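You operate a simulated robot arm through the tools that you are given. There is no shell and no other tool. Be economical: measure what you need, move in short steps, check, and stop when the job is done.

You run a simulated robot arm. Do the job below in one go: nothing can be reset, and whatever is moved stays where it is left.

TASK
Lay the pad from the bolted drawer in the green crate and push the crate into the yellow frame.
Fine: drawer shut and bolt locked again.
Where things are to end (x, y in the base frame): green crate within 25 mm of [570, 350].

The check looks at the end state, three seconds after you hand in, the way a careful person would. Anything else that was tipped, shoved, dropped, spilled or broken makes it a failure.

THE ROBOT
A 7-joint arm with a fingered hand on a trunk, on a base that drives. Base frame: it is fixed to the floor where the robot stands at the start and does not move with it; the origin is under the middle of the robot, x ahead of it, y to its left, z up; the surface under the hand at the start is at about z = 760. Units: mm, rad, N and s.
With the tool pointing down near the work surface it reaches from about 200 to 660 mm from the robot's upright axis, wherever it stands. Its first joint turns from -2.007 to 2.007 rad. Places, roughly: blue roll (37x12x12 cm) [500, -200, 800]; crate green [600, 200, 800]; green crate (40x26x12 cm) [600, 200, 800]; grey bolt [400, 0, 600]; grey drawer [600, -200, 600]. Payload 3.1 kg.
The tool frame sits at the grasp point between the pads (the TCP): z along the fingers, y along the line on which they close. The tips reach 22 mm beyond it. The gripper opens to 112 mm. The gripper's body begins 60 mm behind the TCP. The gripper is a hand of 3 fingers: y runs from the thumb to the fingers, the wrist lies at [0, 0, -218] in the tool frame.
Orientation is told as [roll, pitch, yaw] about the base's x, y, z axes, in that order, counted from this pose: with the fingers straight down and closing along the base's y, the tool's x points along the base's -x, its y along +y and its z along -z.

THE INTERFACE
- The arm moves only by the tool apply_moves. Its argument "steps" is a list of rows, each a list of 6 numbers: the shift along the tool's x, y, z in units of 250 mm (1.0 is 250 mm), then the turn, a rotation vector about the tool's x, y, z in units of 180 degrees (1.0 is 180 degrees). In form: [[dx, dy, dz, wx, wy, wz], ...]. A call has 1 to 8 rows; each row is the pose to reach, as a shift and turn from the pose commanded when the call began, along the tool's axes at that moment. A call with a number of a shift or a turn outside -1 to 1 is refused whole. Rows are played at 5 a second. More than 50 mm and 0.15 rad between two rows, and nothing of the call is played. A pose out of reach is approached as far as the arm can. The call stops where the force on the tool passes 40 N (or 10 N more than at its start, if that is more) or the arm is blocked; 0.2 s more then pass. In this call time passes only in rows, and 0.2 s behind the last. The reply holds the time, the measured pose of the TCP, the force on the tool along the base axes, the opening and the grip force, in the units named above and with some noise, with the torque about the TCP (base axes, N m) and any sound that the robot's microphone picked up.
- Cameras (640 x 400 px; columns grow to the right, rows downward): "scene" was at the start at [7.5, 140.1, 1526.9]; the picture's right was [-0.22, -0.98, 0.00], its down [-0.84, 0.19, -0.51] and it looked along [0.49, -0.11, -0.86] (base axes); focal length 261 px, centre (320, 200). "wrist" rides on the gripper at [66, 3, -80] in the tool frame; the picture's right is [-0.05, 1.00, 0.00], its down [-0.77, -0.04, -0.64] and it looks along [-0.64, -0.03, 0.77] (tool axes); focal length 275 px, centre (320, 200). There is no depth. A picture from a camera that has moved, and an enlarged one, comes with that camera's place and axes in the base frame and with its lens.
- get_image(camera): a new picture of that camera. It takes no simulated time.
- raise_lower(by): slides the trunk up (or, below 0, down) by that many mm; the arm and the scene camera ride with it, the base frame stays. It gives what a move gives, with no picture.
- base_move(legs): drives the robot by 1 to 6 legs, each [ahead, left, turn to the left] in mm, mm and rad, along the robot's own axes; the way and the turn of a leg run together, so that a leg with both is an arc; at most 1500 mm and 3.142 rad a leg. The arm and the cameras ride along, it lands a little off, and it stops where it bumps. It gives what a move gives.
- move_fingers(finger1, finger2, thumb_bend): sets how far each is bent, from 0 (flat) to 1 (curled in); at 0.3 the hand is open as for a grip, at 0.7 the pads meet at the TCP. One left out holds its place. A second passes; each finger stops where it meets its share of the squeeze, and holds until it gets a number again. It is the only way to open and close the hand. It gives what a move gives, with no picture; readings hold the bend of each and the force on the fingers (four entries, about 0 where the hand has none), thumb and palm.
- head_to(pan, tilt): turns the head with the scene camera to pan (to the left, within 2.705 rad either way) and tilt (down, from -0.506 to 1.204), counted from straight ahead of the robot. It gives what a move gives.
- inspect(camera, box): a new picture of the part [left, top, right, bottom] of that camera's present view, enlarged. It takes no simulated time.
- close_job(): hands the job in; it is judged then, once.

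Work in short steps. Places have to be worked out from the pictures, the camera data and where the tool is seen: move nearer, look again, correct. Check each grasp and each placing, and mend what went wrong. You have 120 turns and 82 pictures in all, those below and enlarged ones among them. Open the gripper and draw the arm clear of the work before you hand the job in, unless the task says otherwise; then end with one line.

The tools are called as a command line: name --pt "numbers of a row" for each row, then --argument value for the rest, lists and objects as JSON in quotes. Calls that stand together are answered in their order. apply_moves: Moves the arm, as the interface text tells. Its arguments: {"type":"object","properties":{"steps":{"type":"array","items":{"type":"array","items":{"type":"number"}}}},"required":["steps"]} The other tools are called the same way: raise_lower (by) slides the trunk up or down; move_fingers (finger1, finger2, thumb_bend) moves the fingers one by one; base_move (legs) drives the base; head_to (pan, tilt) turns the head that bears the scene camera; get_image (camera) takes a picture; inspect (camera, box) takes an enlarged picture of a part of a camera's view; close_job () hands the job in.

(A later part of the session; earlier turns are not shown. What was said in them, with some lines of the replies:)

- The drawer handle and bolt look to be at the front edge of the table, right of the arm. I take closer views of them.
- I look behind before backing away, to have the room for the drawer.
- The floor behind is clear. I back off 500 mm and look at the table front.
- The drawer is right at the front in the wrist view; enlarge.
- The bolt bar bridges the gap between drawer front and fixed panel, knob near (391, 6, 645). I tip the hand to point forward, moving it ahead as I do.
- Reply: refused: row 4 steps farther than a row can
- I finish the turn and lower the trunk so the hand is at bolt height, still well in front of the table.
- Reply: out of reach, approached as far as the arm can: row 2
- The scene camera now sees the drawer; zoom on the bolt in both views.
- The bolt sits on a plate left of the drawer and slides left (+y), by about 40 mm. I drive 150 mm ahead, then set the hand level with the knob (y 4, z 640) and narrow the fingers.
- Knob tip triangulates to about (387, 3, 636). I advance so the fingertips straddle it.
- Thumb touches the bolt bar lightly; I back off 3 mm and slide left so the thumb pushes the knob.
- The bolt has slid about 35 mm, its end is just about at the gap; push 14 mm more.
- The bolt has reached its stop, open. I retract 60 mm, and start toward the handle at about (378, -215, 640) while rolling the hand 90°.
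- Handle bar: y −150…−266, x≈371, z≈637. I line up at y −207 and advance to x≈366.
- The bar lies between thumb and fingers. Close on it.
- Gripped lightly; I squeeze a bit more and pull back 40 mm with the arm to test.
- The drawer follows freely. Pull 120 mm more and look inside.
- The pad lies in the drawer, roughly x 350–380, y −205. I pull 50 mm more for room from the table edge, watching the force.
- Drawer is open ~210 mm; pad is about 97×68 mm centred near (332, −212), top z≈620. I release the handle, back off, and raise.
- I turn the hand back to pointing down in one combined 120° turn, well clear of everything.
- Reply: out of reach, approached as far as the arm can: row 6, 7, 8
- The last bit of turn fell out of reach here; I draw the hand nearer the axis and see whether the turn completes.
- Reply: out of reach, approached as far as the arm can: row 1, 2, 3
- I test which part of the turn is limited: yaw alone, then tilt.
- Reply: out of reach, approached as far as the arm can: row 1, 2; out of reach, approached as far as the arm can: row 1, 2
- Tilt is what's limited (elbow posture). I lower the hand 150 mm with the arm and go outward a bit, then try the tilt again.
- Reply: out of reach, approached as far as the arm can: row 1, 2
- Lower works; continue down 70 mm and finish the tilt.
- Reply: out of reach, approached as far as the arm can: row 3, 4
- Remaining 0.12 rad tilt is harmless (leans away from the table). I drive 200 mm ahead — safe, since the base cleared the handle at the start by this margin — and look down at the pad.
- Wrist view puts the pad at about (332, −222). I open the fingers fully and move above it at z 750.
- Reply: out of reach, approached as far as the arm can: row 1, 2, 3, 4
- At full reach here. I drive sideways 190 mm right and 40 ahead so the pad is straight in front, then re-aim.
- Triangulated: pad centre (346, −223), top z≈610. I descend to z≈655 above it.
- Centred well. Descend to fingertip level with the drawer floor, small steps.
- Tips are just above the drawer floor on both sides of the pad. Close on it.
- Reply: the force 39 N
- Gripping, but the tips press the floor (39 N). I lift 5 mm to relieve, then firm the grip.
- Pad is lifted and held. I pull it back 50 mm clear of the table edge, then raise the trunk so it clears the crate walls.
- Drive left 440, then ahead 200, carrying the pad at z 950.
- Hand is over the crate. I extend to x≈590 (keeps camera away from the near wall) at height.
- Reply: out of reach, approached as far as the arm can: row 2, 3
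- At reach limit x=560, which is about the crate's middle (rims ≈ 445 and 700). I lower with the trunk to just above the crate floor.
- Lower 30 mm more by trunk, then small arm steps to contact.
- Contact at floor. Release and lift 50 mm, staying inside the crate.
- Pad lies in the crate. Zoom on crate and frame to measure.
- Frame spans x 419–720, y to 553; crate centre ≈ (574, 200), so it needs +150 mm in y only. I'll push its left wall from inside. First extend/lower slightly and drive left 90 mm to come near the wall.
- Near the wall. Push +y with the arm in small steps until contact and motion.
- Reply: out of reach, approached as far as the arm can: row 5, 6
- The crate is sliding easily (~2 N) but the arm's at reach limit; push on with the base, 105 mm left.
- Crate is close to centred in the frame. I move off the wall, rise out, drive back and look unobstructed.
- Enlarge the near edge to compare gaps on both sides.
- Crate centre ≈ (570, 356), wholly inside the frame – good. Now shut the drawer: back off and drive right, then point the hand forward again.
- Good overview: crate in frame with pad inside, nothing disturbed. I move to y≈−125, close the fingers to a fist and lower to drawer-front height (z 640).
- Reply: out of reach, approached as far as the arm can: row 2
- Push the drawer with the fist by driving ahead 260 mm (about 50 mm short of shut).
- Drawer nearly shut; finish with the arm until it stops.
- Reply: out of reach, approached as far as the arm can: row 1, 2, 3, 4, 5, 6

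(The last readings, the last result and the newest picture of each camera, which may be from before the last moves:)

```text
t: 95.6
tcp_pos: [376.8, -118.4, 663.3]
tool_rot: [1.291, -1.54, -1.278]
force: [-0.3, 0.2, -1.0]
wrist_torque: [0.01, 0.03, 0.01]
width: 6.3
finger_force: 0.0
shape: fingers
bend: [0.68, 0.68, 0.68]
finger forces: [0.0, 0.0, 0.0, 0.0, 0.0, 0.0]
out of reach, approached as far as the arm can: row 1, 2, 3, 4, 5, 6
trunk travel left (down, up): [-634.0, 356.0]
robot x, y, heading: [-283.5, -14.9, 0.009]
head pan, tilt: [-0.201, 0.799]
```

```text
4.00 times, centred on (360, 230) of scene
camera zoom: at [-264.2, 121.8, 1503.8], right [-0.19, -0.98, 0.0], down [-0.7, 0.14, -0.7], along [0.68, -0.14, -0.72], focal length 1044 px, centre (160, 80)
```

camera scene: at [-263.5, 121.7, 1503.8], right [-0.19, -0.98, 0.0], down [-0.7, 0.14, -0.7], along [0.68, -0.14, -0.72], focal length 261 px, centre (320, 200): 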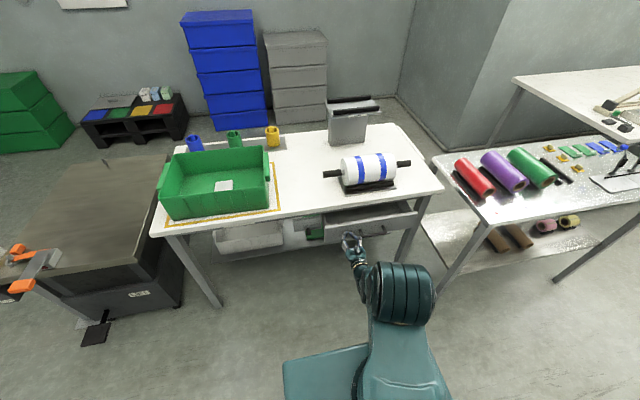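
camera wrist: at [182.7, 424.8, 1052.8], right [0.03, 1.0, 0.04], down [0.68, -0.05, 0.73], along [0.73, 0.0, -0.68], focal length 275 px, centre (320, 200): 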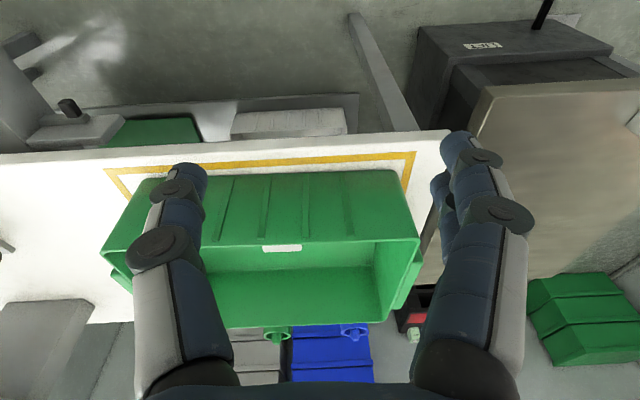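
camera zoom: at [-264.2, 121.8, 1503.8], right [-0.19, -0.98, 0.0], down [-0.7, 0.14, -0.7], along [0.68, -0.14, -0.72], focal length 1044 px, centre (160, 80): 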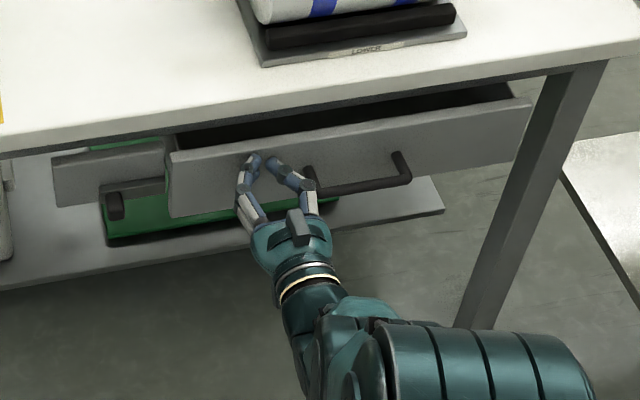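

Arm reach ran out (z crept up to 663, still on the face). I finish with small base moves.

base_move --legs '[[14, 0, 0]]'

inspect --camera "scene" --box '[280, 180, 440, 280]'

```text
t: 96.3
tcp_pos: [389.8, -119.3, 663.7]
tool_rot: [1.258, -1.54, -1.245]
force: [1.0, 0.5, 0.2]
wrist_torque: [-0.02, -0.01, 0.04]
width: 6.3
finger_force: 0.1
shape: fingers
bend: [0.68, 0.68, 0.68]
finger forces: [0.0, 0.0, 0.0, 0.0, 0.0, 0.0]
trunk travel left (down, up): [-634.0, 356.0]
robot x, y, heading: [-268.8, -18.9, 0.011]
head pan, tilt: [-0.201, 0.799]
```

```text
4.00 times, centred on (360, 230) of scene
camera zoom: at [-249.4, 121.8, 1503.8], right [-0.19, -0.98, 0.0], down [-0.7, 0.14, -0.7], along [0.68, -0.14, -0.72], focal length 1044 px, centre (160, 80)
```

zoom: 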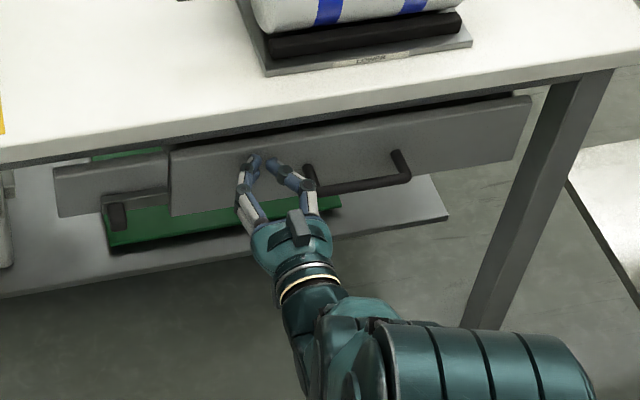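

base_move --legs '[[12, 0, 0]]'

inspect --camera "scene" --box '[280, 180, 440, 280]'

```text
t: 97.2
tcp_pos: [394.5, -121.6, 661.9]
tool_rot: [1.169, -1.534, -1.159]
force: [-11.5, -0.2, 1.7]
wrist_torque: [0.01, -0.09, 0.08]
width: 2.7
finger_force: 6.4
shape: fingers
bend: [0.7, 0.7, 0.7]
finger forces: [3.1, 4.5, 0.0, 0.0, 4.3, 0.1]
trunk travel left (down, up): [-634.0, 356.0]
robot x, y, heading: [-262.2, -16.8, 0.005]
head pan, tilt: [-0.201, 0.799]
stopped in leg 1: the force on the tool passed its limit at 49 N (the readings are from after the stop); the commanded pose is now the measured one
```

```text
4.00 times, centred on (360, 230) of scene
camera zoom: at [-242.5, 122.1, 1503.9], right [-0.2, -0.98, 0.0], down [-0.7, 0.14, -0.7], along [0.69, -0.14, -0.72], focal length 1044 px, centre (160, 80)
```

zoom: 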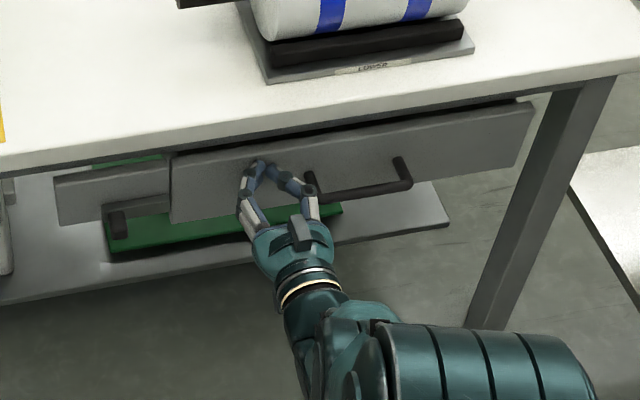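

The drawer hit its end stop (49 N): shut. I back off 110 mm, half-open the hand and move level with the bolt knob (y≈43, z≈636).

base_move --legs '[[-110, 0, 0]]'

move_fingers --finger1 0.5 --finger2 0.5 --thumb_bend 0.5

apply_moves --pt "0 0.05 -0.16 0 0 0" --pt "0.05 0.2 -0.16 0 0 0" --pt "0.1 0.35 -0.16 0 0 0" --pt "0.1 0.5 -0.16 0 0 0" --pt "0.1 0.65 -0.16 0 0 0"

get_image --camera "wrist"

```text
t: 98.4
tcp_pos: [284.6, -120.9, 662.0]
tool_rot: [1.17, -1.535, -1.159]
force: [-0.9, 0.0, 0.3]
wrist_torque: [0.0, 0.02, -0.02]
width: 6.2
finger_force: 0.1
shape: fingers
bend: [0.68, 0.68, 0.68]
finger forces: [0.1, 0.0, 0.0, 0.0, 0.1, 0.0]
trunk travel left (down, up): [-634.0, 356.0]
robot x, y, heading: [-371.1, -19.0, 0.001]
head pan, tilt: [-0.201, 0.799]
```

```text
t: 99.4
tcp_pos: [286.8, -122.1, 660.5]
tool_rot: [1.139, -1.534, -1.129]
force: [0.1, 0.2, 0.4]
wrist_torque: [-0.01, 0.01, -0.01]
width: 54.5
finger_force: 0.1
shape: fingers
bend: [0.5, 0.5, 0.5]
finger forces: [0.0, 0.0, 0.0, 0.0, 0.0, 0.0]
trunk travel left (down, up): [-634.0, 356.0]
robot x, y, heading: [-371.6, -17.8, 0.004]
head pan, tilt: [-0.201, 0.799]
```

```text
t: 100.6
tcp_pos: [242.1, 42.9, 641.4]
tool_rot: [1.136, -1.536, -1.126]
force: [0.1, 1.1, 0.9]
wrist_torque: [0.01, 0.0, -0.02]
width: 54.8
finger_force: 0.0
shape: fingers
bend: [0.5, 0.5, 0.5]
finger forces: [0.1, 0.1, 0.0, 0.0, 0.1, 0.0]
trunk travel left (down, up): [-634.0, 356.0]
robot x, y, heading: [-371.1, -15.7, 0.003]
head pan, tilt: [-0.201, 0.799]
```

```text
18 pictures are left
camera wrist: at [158.9, 46.6, 577.6], right [-0.01, 1.0, 0.08], down [-0.62, -0.07, 0.78], along [0.78, -0.04, 0.62], focal length 275 px, centre (320, 200)
```

wrist: 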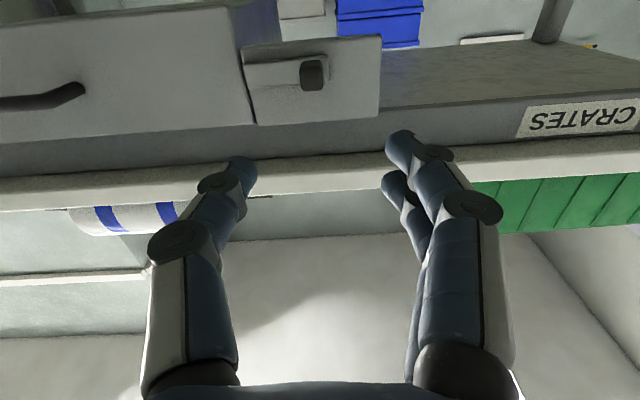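

Knob at about (387, 39, 634); drawer flush with the plate. Drive 100 ahead, then arm the last bit.

base_move --legs '[[100, 0, 0]]'

apply_moves --pt "0.02 0 0.05 0 0 0" --pt "0.02 0 0.09 0 0 0" --pt "0.02 0 0.12 0 0 0"

get_image --camera "wrist"

```text
t: 101.8
tcp_pos: [345.8, 42.0, 640.9]
tool_rot: [1.108, -1.535, -1.096]
force: [-0.2, 0.5, 0.0]
wrist_torque: [0.0, 0.02, 0.02]
width: 54.7
finger_force: 0.0
shape: fingers
bend: [0.5, 0.5, 0.5]
finger forces: [0.0, 0.1, 0.0, 0.0, 0.1, 0.0]
trunk travel left (down, up): [-634.0, 356.0]
robot x, y, heading: [-268.0, -16.5, 0.003]
head pan, tilt: [-0.201, 0.799]
```

```text
t: 102.6
tcp_pos: [370.0, 42.2, 646.1]
tool_rot: [1.117, -1.534, -1.111]
force: [-0.3, -0.2, 0.2]
wrist_torque: [0.03, 0.03, -0.02]
width: 54.7
finger_force: 0.0
shape: fingers
bend: [0.5, 0.5, 0.5]
finger forces: [0.0, 0.0, 0.1, 0.1, 0.1, 0.0]
out of reach, approached as far as the arm can: row 2, 3
trunk travel left (down, up): [-634.0, 356.0]
robot x, y, heading: [-266.2, -17.1, 0.007]
head pan, tilt: [-0.201, 0.799]
```

```text
17 pictures are left
camera wrist: at [286.8, 46.4, 582.0], right [-0.01, 1.0, 0.08], down [-0.62, -0.07, 0.78], along [0.78, -0.04, 0.62], focal length 275 px, centre (320, 200)
```

wrist: 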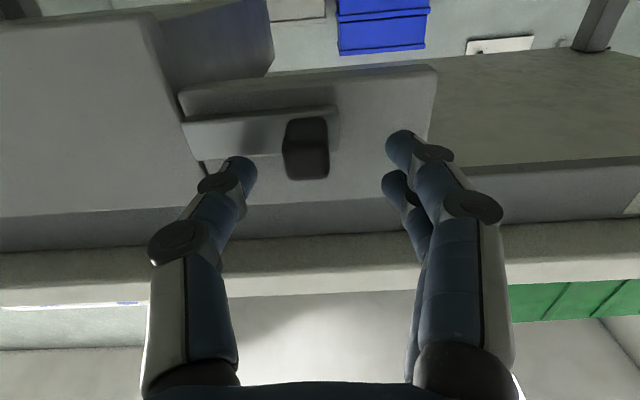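

Align height (trunk −9) and 6 mm ahead, then slide right with the two fingers pushing the knob.

raise_lower --by -9

base_move --legs '[[6, 0, 0]]'

apply_moves --pt "0 -0.06 0 0 0 0" --pt "0 -0.1 0 0 0 0" --pt "0 -0.14 0 0 0 0" --pt "0 -0.18 0 0 0 0" --pt "0 -0.22 0 0 0 0"

get_image --camera "wrist"

```text
t: 103.2
tcp_pos: [368.9, 41.6, 637.6]
tool_rot: [1.14, -1.535, -1.127]
force: [0.1, -0.1, -0.4]
wrist_torque: [0.02, 0.01, -0.01]
width: 54.4
finger_force: 0.1
shape: fingers
bend: [0.5, 0.5, 0.5]
finger forces: [0.0, 0.1, 0.1, 0.1, 0.1, 0.0]
trunk travel left (down, up): [-625.0, 365.0]
robot x, y, heading: [-267.6, -12.1, 0.005]
head pan, tilt: [-0.201, 0.799]
```

```text
t: 103.9
tcp_pos: [375.6, 41.8, 636.8]
tool_rot: [1.129, -1.533, -1.117]
force: [-0.6, 0.7, -0.5]
wrist_torque: [-0.03, 0.03, 0.03]
width: 54.8
finger_force: 0.1
shape: fingers
bend: [0.5, 0.5, 0.5]
finger forces: [0.0, 0.0, 0.0, 0.1, 0.1, 0.1]
trunk travel left (down, up): [-625.0, 365.0]
robot x, y, heading: [-262.9, -21.3, 0.007]
head pan, tilt: [-0.201, 0.799]
```

```text
t: 105.1
tcp_pos: [375.7, -12.7, 634.8]
tool_rot: [1.145, -1.535, -1.135]
force: [0.1, 0.2, 0.8]
wrist_torque: [0.05, -0.03, -0.04]
width: 55.8
finger_force: 0.4
shape: fingers
bend: [0.49, 0.49, 0.5]
finger forces: [0.2, 0.6, 0.0, 0.1, 0.0, 0.0]
trunk travel left (down, up): [-625.0, 365.0]
robot x, y, heading: [-265.2, -15.1, 0.005]
head pan, tilt: [-0.201, 0.799]
```

```text
16 pictures are left
camera wrist: at [292.7, -8.8, 571.1], right [-0.01, 1.0, 0.08], down [-0.62, -0.07, 0.78], along [0.78, -0.04, 0.62], focal length 275 px, centre (320, 200)
```

wrist: 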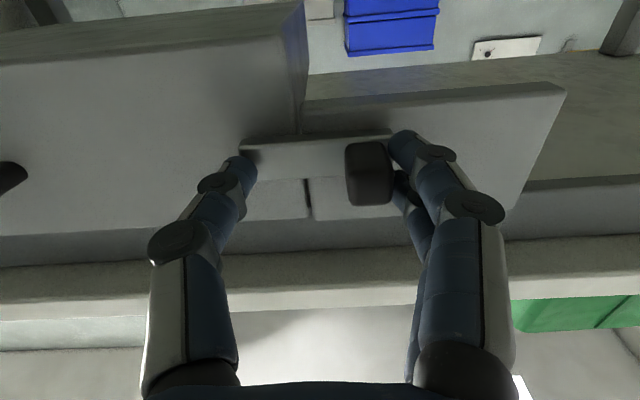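

The bolt bridges the gap again; push a bit further to feel its stop.

apply_moves --pt "0 -0.02 0 0 0 0" --pt "0 -0.04 0 0 0 0" --pt "0 -0.06 0 0 0 0"

get_image --camera "wrist"

```text
t: 105.9
tcp_pos: [376.6, -25.6, 634.2]
tool_rot: [1.111, -1.536, -1.099]
force: [-0.1, 6.2, -0.7]
wrist_torque: [0.01, 0.03, 0.16]
width: 62.0
finger_force: 3.3
shape: fingers
bend: [0.46, 0.45, 0.5]
finger forces: [3.4, 3.6, 0.0, 0.1, 0.0, 0.1]
trunk travel left (down, up): [-625.0, 365.0]
robot x, y, heading: [-260.5, -17.2, 0.007]
head pan, tilt: [-0.201, 0.799]
```

```text
15 pictures are left
camera wrist: at [292.9, -21.6, 571.0], right [-0.01, 1.0, 0.08], down [-0.62, -0.07, 0.78], along [0.78, -0.04, 0.62], focal length 275 px, centre (320, 200)
```

wrist: 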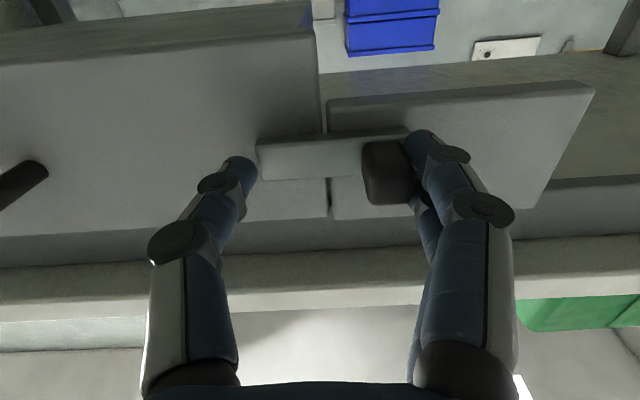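

Knob is back at y≈3, its original place. One more small nudge, then withdraw.

apply_moves --pt "0 -0.02 0 0 0 0" --pt "0 -0.03 0 0 0 0"

apply_moves --pt "0 0.06 0 0 0 0" --pt "0 0.06 -0.1 0 0 0" --pt "0 0.06 -0.24 0 0 0"

base_move --legs '[[-250, 0, 0]]'

move_fingers --finger1 0.3 --finger2 0.3 --thumb_bend 0.3

get_image --camera "scene"

inspect --camera "wrist" --box '[160, 0, 480, 200]'

```text
t: 106.5
tcp_pos: [376.1, -33.1, 635.4]
tool_rot: [1.109, -1.536, -1.094]
force: [1.7, 13.5, -0.1]
wrist_torque: [-0.08, 0.02, 0.13]
width: 68.5
finger_force: 6.6
shape: fingers
bend: [0.42, 0.42, 0.5]
finger forces: [7.1, 6.7, 0.0, 0.1, 0.0, 0.0]
trunk travel left (down, up): [-625.0, 365.0]
robot x, y, heading: [-263.5, -14.8, 0.006]
head pan, tilt: [-0.201, 0.799]
```

```text
t: 107.3
tcp_pos: [316.1, -23.0, 634.9]
tool_rot: [1.144, -1.534, -1.136]
force: [-0.3, -0.1, 0.1]
wrist_torque: [-0.03, 0.0, -0.04]
width: 55.5
finger_force: 0.0
shape: fingers
bend: [0.5, 0.5, 0.5]
finger forces: [0.1, 0.0, 0.0, 0.0, 0.1, 0.0]
trunk travel left (down, up): [-625.0, 365.0]
robot x, y, heading: [-264.0, -17.4, 0.005]
head pan, tilt: [-0.201, 0.799]
```

```text
t: 109.1
tcp_pos: [68.7, -23.4, 635.5]
tool_rot: [1.16, -1.535, -1.152]
force: [0.0, -0.5, -0.1]
wrist_torque: [0.0, 0.01, 0.0]
width: 55.3
finger_force: 0.0
shape: fingers
bend: [0.5, 0.5, 0.5]
finger forces: [0.1, 0.0, 0.0, 0.0, 0.0, 0.1]
trunk travel left (down, up): [-625.0, 365.0]
robot x, y, heading: [-510.1, -18.7, 0.0]
head pan, tilt: [-0.201, 0.799]
```

```text
t: 110.1
tcp_pos: [69.3, -21.9, 634.7]
tool_rot: [1.14, -1.535, -1.132]
force: [0.0, -0.7, 0.0]
wrist_torque: [0.01, -0.01, 0.0]
width: 111.2
finger_force: 0.0
shape: fingers
bend: [0.3, 0.3, 0.3]
finger forces: [0.0, 0.0, 0.0, 0.1, 0.1, 0.0]
trunk travel left (down, up): [-625.0, 365.0]
robot x, y, heading: [-508.8, -14.3, 0.006]
head pan, tilt: [-0.201, 0.799]
```

```text
14 pictures are left
camera scene: at [-489.4, 120.9, 1494.9], right [-0.2, -0.98, 0.0], down [-0.7, 0.14, -0.7], along [0.68, -0.14, -0.72], focal length 261 px, centre (320, 200)
```

scene: 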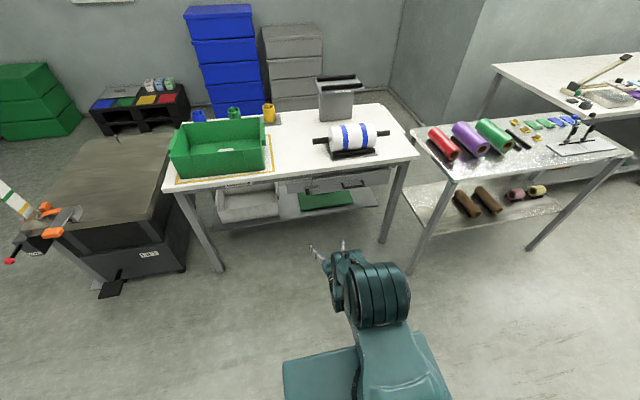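

```text
2.00 times, centred on (320, 100) of wrist
camera zoom: at [-13.9, -19.0, 570.9], right [-0.01, 1.0, 0.08], down [-0.62, -0.07, 0.78], along [0.78, -0.04, 0.62], focal length 551 px, centre (320, 400)
```

zoom: 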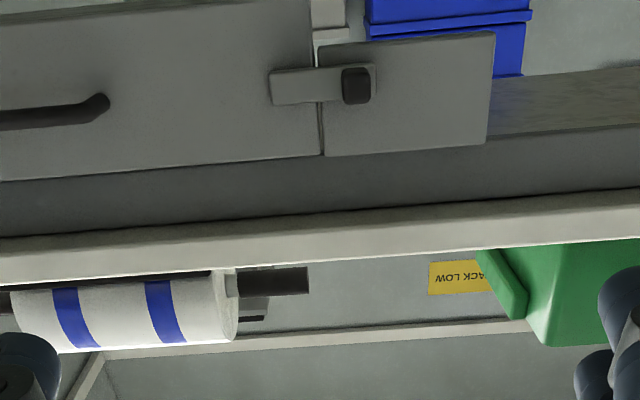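

Drawer is shut and the bolt across. A last enlarged look at crate, pad and frame.

inspect --camera "scene" --box '[150, 90, 310, 190]'

```text
4.00 times, centred on (230, 140) of scene
camera zoom: at [-489.4, 120.9, 1494.9], right [-0.2, -0.98, 0.0], down [-0.7, 0.14, -0.7], along [0.68, -0.14, -0.72], focal length 1044 px, centre (680, 440)
```

zoom: 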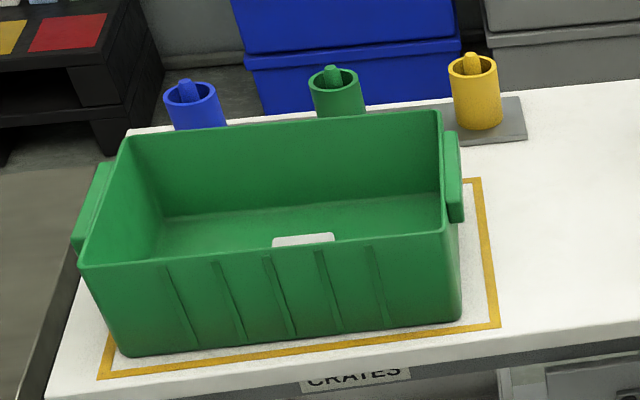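

The crate sits inside the frame (about 9 mm off centre, within 25 mm), the pad lies in it, the drawer is shut and bolted, and the arm is clear. I hand in.

close_job

```text
The job is handed in.
```

The job is handed in: the pad lies in the green crate, and the crate is in the yellow frame at about (570, 358), within the 25 mm limit. The drawer is shut, the bolt is locked again, and nothing else looked disturbed in the last pictures.
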